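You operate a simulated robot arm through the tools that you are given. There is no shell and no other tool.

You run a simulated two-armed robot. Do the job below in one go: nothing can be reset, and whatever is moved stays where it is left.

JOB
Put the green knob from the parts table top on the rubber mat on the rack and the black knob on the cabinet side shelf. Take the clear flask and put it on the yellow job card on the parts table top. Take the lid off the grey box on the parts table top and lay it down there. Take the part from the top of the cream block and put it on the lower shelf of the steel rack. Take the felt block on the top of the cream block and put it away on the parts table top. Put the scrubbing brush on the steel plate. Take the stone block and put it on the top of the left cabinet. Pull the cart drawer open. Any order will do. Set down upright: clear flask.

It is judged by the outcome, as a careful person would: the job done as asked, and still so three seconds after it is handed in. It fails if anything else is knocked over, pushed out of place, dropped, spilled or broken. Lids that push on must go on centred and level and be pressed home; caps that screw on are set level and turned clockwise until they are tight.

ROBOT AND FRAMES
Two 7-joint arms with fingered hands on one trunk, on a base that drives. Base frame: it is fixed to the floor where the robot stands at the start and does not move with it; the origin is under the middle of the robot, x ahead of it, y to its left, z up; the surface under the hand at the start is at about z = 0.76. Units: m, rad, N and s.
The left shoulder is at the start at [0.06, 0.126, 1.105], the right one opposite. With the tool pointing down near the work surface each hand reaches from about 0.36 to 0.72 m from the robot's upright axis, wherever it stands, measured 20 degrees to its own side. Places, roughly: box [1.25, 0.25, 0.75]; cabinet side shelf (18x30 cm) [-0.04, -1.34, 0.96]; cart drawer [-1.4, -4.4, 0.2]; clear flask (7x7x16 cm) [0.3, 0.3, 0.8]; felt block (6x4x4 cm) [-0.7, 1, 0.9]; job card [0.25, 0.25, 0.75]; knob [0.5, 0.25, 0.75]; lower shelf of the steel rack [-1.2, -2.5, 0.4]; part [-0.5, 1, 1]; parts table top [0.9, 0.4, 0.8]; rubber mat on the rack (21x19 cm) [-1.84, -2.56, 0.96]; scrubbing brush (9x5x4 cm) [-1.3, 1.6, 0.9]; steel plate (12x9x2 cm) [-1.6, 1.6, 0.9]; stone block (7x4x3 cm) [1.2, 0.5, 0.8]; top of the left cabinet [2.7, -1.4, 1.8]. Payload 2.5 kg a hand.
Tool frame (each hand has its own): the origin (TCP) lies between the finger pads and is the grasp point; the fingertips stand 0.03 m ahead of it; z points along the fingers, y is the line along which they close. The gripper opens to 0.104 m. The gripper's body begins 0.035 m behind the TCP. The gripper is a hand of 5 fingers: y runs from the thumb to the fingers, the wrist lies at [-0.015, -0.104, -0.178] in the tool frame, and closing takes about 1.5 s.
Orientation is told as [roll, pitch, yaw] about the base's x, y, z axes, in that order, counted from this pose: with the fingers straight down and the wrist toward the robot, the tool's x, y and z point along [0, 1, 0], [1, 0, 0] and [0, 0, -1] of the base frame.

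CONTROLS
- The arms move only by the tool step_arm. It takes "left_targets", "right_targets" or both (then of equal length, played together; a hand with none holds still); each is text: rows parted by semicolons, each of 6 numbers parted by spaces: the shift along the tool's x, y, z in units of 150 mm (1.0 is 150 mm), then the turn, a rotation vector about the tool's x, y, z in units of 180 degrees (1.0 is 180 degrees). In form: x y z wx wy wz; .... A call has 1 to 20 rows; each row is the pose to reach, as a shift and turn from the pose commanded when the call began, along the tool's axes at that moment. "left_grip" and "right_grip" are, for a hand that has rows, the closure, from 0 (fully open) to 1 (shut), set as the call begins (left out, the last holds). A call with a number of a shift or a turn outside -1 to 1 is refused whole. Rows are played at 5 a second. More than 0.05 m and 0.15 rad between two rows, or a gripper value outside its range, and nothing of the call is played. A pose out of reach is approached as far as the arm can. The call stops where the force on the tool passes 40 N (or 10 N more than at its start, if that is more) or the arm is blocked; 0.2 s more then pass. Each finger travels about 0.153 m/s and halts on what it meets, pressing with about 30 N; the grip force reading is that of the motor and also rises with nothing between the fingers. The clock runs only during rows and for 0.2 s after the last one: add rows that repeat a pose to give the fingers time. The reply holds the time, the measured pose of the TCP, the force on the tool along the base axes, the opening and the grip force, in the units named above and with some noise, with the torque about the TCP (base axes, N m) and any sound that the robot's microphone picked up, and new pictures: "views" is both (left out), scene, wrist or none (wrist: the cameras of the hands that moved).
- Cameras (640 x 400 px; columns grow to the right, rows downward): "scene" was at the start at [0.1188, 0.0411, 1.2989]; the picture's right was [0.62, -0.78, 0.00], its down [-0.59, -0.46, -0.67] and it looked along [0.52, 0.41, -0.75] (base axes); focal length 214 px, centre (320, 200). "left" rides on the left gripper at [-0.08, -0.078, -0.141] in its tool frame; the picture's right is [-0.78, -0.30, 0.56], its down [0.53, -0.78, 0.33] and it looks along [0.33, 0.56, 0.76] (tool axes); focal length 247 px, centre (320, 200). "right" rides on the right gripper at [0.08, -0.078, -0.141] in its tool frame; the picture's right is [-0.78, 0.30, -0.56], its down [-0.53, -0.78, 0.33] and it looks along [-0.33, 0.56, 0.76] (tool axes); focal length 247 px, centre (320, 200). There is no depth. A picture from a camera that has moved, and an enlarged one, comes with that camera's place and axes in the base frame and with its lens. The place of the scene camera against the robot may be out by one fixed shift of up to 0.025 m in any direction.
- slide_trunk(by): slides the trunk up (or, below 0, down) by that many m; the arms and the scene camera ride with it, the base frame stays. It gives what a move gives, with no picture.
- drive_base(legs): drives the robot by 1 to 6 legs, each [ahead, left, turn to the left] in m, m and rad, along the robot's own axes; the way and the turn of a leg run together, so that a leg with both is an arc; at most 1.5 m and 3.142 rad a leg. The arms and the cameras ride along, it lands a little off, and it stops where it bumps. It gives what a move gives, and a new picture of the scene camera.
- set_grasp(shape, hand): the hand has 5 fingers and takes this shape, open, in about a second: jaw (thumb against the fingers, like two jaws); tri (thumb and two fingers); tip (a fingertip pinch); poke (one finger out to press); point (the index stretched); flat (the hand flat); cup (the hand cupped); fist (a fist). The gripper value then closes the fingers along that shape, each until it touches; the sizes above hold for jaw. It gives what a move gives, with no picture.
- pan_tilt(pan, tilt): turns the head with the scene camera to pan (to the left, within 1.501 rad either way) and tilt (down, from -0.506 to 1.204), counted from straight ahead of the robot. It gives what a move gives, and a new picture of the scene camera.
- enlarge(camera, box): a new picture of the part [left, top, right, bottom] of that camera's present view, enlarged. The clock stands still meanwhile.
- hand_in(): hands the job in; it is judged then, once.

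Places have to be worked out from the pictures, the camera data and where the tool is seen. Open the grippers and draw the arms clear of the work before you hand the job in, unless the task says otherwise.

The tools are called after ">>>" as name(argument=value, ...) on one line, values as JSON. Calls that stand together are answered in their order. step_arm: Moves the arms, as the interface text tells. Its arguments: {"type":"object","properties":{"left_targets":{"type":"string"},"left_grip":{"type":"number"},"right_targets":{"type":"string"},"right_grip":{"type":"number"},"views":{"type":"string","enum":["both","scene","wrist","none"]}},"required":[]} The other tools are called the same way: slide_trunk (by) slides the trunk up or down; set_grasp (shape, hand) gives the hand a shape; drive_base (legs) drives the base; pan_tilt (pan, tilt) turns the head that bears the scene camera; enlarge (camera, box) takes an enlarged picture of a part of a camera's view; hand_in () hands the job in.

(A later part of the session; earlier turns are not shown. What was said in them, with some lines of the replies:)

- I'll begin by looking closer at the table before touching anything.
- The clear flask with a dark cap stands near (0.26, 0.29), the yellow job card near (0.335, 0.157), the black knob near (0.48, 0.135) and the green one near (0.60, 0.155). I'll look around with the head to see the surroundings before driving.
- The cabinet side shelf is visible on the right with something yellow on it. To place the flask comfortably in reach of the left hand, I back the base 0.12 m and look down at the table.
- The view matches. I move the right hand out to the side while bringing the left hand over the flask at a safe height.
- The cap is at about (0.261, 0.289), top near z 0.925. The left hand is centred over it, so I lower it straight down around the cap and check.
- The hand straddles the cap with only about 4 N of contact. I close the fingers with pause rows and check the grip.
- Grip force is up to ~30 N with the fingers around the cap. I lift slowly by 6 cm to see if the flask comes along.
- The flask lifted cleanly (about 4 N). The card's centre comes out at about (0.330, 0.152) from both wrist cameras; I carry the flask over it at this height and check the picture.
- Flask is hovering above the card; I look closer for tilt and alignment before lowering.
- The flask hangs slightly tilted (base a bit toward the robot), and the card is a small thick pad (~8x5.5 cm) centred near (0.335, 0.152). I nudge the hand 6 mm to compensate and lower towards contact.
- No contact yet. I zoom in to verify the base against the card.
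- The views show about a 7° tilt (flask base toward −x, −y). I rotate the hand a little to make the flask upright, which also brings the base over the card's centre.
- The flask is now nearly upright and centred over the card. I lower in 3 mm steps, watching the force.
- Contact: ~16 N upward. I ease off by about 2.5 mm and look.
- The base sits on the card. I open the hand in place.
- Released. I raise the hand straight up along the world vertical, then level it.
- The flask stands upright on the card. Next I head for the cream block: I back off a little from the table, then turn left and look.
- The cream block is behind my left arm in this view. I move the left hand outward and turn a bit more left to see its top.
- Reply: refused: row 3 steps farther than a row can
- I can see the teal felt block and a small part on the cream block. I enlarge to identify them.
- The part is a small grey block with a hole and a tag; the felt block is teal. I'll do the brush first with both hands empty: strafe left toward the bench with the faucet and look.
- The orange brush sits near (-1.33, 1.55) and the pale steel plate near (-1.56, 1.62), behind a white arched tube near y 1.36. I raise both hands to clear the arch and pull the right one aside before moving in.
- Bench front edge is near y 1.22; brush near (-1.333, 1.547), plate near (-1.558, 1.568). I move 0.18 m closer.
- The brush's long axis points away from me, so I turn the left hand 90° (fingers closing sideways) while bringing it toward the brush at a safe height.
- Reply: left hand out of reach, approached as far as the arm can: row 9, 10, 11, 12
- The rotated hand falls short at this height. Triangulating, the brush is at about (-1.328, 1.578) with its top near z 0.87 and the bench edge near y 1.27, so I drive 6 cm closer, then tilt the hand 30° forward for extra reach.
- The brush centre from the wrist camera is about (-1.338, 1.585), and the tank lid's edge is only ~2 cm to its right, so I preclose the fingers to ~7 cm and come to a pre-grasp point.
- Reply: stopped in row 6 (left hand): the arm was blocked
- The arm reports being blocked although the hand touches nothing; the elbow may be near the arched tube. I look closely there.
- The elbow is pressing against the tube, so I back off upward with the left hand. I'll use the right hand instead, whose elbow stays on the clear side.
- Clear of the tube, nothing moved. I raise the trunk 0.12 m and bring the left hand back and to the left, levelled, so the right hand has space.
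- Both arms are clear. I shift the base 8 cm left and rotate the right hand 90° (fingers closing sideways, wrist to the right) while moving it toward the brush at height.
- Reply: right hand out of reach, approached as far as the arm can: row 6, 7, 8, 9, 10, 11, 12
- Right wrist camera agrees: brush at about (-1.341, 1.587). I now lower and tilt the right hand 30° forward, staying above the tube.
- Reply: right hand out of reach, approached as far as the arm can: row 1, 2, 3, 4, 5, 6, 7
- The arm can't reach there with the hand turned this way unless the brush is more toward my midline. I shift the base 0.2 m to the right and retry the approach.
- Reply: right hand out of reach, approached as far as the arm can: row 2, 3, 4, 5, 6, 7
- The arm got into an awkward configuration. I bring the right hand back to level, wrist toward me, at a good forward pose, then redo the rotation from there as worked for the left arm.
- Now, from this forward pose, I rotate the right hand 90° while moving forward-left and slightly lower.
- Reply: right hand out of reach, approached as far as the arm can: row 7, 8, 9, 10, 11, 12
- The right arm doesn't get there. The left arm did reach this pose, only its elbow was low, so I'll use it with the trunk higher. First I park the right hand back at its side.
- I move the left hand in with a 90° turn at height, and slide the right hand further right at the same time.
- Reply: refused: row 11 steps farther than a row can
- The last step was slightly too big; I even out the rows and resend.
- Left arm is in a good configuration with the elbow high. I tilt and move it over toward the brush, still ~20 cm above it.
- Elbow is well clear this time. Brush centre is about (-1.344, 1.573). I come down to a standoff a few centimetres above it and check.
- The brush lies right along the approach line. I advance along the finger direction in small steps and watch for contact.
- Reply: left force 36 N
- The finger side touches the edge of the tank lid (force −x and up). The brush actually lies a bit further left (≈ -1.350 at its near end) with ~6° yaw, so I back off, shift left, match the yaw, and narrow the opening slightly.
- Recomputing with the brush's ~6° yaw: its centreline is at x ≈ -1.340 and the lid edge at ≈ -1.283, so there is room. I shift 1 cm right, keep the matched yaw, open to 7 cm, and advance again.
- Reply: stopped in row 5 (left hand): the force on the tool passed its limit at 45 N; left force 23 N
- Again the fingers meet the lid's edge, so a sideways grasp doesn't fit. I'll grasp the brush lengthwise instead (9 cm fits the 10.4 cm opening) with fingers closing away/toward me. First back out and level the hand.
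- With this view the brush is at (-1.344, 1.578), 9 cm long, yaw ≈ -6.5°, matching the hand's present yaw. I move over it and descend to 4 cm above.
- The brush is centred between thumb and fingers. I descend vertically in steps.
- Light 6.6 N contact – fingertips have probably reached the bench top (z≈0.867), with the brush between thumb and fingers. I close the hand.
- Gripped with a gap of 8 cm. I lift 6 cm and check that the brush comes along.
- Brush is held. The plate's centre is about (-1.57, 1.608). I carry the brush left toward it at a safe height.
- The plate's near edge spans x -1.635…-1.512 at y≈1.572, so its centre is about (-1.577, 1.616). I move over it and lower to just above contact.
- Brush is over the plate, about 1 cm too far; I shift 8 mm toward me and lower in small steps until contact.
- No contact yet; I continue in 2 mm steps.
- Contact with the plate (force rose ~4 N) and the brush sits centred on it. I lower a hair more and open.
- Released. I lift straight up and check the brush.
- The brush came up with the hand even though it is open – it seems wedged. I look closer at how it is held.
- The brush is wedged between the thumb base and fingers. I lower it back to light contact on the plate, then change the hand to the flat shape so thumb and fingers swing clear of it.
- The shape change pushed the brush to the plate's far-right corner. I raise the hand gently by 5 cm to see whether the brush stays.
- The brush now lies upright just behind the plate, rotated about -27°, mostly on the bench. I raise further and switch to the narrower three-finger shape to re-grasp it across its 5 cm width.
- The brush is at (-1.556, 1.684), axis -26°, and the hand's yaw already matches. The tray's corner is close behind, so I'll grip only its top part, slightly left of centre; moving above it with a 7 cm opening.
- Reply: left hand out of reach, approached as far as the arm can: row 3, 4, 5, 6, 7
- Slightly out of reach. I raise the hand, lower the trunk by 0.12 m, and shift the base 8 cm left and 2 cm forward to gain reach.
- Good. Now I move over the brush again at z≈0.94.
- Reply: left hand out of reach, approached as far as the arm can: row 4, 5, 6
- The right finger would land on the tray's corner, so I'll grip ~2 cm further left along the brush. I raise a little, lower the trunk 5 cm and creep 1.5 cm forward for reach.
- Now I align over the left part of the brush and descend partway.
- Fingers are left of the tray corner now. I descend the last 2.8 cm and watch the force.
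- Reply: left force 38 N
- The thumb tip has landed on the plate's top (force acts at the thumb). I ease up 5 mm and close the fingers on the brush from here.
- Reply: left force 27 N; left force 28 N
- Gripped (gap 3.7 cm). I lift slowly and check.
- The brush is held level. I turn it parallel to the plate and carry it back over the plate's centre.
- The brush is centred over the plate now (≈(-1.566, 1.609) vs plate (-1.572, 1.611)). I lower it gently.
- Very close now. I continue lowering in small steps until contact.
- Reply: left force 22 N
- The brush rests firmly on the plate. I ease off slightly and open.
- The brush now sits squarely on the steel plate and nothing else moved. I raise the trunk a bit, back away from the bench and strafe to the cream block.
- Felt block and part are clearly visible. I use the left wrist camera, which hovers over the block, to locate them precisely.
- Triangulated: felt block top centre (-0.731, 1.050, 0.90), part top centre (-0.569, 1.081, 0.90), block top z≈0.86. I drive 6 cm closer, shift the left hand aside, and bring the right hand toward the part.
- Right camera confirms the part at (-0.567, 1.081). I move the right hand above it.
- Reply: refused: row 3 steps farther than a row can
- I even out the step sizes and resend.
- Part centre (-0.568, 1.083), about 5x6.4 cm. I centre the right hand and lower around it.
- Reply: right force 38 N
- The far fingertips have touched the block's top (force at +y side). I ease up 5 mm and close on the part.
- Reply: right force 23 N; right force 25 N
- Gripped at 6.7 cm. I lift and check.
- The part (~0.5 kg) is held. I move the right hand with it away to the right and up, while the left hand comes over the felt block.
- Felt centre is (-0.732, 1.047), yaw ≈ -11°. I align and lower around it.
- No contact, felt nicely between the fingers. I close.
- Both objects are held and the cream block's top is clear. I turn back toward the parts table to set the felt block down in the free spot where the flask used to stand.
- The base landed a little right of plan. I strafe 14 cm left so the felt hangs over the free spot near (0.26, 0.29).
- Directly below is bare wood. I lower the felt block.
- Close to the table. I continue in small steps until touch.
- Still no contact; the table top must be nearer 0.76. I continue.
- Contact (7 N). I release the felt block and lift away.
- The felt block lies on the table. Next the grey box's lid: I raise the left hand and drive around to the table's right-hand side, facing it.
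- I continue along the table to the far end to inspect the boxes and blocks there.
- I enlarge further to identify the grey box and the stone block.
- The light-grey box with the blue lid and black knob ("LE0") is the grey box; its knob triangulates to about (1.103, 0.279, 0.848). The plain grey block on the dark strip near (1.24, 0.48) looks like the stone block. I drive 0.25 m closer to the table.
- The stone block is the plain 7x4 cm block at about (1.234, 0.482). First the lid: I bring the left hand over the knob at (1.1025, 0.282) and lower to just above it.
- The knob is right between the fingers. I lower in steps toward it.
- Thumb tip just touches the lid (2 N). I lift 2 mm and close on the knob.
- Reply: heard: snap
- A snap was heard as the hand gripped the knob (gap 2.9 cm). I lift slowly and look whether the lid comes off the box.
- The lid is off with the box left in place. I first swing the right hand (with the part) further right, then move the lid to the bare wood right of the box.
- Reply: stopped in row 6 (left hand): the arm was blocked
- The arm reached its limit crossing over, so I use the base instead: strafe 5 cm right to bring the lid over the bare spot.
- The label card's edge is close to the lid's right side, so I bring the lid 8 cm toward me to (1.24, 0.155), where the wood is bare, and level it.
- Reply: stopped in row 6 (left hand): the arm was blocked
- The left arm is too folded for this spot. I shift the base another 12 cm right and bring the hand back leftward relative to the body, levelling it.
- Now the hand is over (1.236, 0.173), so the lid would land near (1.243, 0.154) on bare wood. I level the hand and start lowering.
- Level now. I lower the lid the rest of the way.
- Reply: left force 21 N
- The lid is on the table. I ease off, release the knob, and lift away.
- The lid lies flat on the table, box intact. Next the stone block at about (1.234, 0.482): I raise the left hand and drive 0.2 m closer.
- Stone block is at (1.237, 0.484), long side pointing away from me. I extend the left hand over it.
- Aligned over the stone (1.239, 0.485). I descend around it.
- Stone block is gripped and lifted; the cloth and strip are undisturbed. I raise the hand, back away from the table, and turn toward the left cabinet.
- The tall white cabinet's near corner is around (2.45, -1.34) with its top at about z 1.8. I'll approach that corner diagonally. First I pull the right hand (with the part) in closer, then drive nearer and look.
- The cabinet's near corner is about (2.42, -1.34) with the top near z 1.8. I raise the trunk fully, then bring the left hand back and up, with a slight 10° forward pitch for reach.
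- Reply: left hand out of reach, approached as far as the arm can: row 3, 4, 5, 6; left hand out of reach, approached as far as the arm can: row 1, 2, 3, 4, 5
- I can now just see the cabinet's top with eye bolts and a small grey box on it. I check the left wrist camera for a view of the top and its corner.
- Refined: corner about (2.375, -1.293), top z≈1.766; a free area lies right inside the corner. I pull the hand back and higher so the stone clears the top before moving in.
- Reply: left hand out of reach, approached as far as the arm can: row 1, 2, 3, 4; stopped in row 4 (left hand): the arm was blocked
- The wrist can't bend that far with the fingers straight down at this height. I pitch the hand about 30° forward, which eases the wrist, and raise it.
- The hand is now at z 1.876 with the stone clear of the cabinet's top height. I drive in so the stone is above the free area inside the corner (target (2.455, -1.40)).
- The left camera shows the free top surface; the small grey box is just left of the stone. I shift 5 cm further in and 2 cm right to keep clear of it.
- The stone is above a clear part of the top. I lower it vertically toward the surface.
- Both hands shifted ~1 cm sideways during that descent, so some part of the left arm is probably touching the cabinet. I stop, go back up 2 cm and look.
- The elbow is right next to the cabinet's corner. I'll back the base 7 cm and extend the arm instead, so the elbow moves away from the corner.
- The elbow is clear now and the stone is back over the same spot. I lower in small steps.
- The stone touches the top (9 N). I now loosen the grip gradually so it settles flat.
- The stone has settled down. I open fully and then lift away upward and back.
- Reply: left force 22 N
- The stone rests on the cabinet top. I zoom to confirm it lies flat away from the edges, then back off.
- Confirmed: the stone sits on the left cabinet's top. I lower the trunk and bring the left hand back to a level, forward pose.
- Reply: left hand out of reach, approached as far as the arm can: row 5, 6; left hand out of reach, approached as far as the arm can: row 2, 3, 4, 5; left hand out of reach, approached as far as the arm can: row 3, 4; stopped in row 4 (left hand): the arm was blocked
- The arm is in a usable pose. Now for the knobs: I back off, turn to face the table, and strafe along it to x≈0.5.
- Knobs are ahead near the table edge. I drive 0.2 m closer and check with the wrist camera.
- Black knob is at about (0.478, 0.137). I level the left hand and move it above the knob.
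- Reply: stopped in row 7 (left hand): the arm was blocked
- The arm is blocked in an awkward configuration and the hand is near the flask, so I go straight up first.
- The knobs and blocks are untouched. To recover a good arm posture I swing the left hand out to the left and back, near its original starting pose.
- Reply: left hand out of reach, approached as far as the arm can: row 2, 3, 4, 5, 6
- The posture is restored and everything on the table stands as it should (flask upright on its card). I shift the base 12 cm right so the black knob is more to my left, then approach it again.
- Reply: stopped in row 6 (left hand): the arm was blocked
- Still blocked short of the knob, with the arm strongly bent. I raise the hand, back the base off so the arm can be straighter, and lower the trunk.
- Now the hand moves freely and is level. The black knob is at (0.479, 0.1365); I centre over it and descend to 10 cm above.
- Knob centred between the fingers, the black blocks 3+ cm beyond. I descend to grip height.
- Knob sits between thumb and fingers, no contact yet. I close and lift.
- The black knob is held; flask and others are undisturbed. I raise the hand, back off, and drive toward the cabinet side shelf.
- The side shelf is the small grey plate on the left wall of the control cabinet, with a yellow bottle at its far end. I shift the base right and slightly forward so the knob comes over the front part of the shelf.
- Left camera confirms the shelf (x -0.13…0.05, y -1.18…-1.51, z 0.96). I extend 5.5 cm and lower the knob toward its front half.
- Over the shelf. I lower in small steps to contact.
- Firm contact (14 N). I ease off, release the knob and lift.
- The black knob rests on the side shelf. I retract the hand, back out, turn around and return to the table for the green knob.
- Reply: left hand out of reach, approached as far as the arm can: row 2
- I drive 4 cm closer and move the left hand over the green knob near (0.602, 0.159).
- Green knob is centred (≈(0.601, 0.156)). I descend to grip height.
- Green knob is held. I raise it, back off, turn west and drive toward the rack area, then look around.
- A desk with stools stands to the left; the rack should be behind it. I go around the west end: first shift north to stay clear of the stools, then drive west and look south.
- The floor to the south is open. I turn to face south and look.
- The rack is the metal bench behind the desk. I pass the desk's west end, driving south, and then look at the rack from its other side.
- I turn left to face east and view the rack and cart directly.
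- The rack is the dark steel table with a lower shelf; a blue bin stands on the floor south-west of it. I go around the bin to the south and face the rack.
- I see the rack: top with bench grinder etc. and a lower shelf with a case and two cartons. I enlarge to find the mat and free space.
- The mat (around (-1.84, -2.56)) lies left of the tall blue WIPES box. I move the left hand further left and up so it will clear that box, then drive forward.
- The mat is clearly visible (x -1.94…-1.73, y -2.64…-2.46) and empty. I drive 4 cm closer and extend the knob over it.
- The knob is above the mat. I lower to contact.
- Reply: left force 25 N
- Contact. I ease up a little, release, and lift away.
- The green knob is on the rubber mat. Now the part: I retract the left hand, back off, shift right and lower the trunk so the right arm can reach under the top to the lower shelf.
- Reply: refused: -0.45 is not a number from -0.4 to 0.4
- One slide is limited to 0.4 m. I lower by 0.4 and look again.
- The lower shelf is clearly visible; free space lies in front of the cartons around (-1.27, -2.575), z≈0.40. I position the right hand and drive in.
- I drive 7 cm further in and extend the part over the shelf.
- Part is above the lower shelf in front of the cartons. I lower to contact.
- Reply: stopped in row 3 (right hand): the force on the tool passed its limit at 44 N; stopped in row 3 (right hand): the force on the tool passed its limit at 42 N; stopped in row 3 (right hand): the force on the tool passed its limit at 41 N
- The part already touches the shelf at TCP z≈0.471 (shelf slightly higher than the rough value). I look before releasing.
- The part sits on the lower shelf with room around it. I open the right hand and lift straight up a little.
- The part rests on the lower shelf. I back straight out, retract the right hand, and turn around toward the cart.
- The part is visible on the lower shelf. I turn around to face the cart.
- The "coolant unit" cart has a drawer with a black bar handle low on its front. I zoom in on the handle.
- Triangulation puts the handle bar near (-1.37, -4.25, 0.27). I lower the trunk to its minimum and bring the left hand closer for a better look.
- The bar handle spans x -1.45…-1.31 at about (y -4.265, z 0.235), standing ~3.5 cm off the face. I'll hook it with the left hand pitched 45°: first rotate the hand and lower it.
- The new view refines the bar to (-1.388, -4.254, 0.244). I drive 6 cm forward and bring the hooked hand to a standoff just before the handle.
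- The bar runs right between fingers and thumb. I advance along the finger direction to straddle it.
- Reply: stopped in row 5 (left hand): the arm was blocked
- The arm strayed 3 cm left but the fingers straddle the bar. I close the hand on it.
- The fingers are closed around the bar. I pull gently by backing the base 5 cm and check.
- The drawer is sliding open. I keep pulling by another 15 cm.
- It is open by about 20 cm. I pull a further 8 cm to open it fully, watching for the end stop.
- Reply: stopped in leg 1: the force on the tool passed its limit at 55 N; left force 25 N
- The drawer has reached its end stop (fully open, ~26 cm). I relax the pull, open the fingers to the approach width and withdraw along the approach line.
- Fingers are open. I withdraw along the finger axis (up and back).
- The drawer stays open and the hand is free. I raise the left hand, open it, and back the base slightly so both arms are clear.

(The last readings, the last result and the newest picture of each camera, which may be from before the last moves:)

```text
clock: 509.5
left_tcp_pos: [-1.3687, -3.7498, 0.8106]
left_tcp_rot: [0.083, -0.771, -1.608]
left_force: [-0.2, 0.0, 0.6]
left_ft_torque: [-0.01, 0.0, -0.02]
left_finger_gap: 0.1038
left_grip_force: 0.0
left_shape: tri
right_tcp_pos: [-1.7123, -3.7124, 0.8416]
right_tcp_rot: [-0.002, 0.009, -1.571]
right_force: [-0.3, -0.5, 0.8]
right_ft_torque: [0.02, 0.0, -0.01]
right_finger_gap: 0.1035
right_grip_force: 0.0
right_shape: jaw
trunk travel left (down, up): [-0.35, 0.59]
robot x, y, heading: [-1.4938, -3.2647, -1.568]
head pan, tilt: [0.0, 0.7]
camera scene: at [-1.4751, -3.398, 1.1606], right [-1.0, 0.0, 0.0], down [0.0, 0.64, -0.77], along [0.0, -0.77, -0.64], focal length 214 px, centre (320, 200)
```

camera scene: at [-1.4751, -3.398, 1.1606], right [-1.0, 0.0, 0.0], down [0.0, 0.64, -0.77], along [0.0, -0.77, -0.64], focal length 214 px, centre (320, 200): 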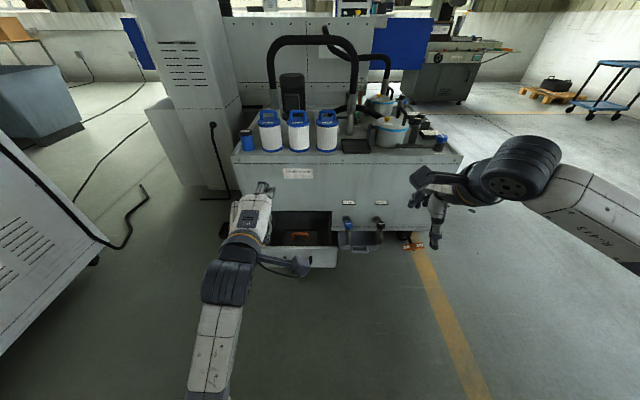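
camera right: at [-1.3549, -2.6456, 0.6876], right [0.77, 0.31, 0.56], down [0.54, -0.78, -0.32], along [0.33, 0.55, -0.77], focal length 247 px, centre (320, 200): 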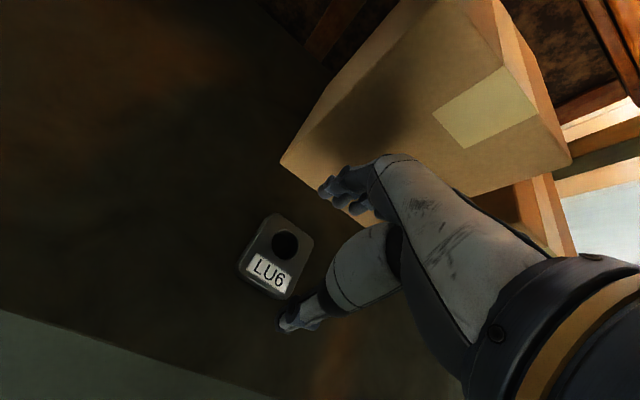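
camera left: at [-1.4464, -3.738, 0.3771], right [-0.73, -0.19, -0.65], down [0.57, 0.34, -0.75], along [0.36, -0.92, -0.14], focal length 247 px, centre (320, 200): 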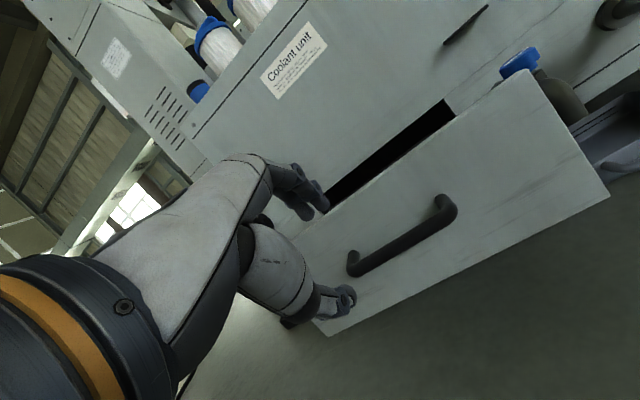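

All items have been done and checked, the grippers are open and empty, and the arms are clear. I hand the job in.

>>> hand_in()

```text
The job is handed in.
```

I did all nine tasks and handed the job in. I saw each result on camera right after finishing it, but I didn't go back to re-check the earlier ones at the end.

| Task | Result |
|---|---|
| Clear flask | Upright on the yellow job card |
| Scrubbing brush | On the steel plate, bristles down |
| Felt block | On the parts table, where the flask used to stand |
| Grey box lid | Off, lying flat beside the box; I took "LE0" (light grey, blue lid) as the grey box |
| Stone block | On top of the left cabinet, inside the near corner; I took the plain unlabelled block on the dark strip as the stone |
| Black knob | On the cabinet side shelf |
| Green knob | On the rubber mat on the rack |
| Part ("LU6") | On the lower shelf of the steel rack, in front of the cartons |
| Cart drawer | Pulled out to its end stop, about 26 cm |

These things did not go cleanly:
- **Brush:** it jammed in the hand at first. Freeing it pushed it off the plate onto the bench, so I picked it up again and set it back on the plate.
- **Bench:** the left elbow pressed against the white arched tube beside the brush. The left hand also touched the tank lid, with up to about 45 N. Neither looked moved afterwards.
- **Left cabinet:** the left arm probably touched the cabinet corner while I lowered the stone, so I backed off. The stone was let go tilted and tipped down flat onto the top.

The grippers are open and empty, and both arms are clear of the work.
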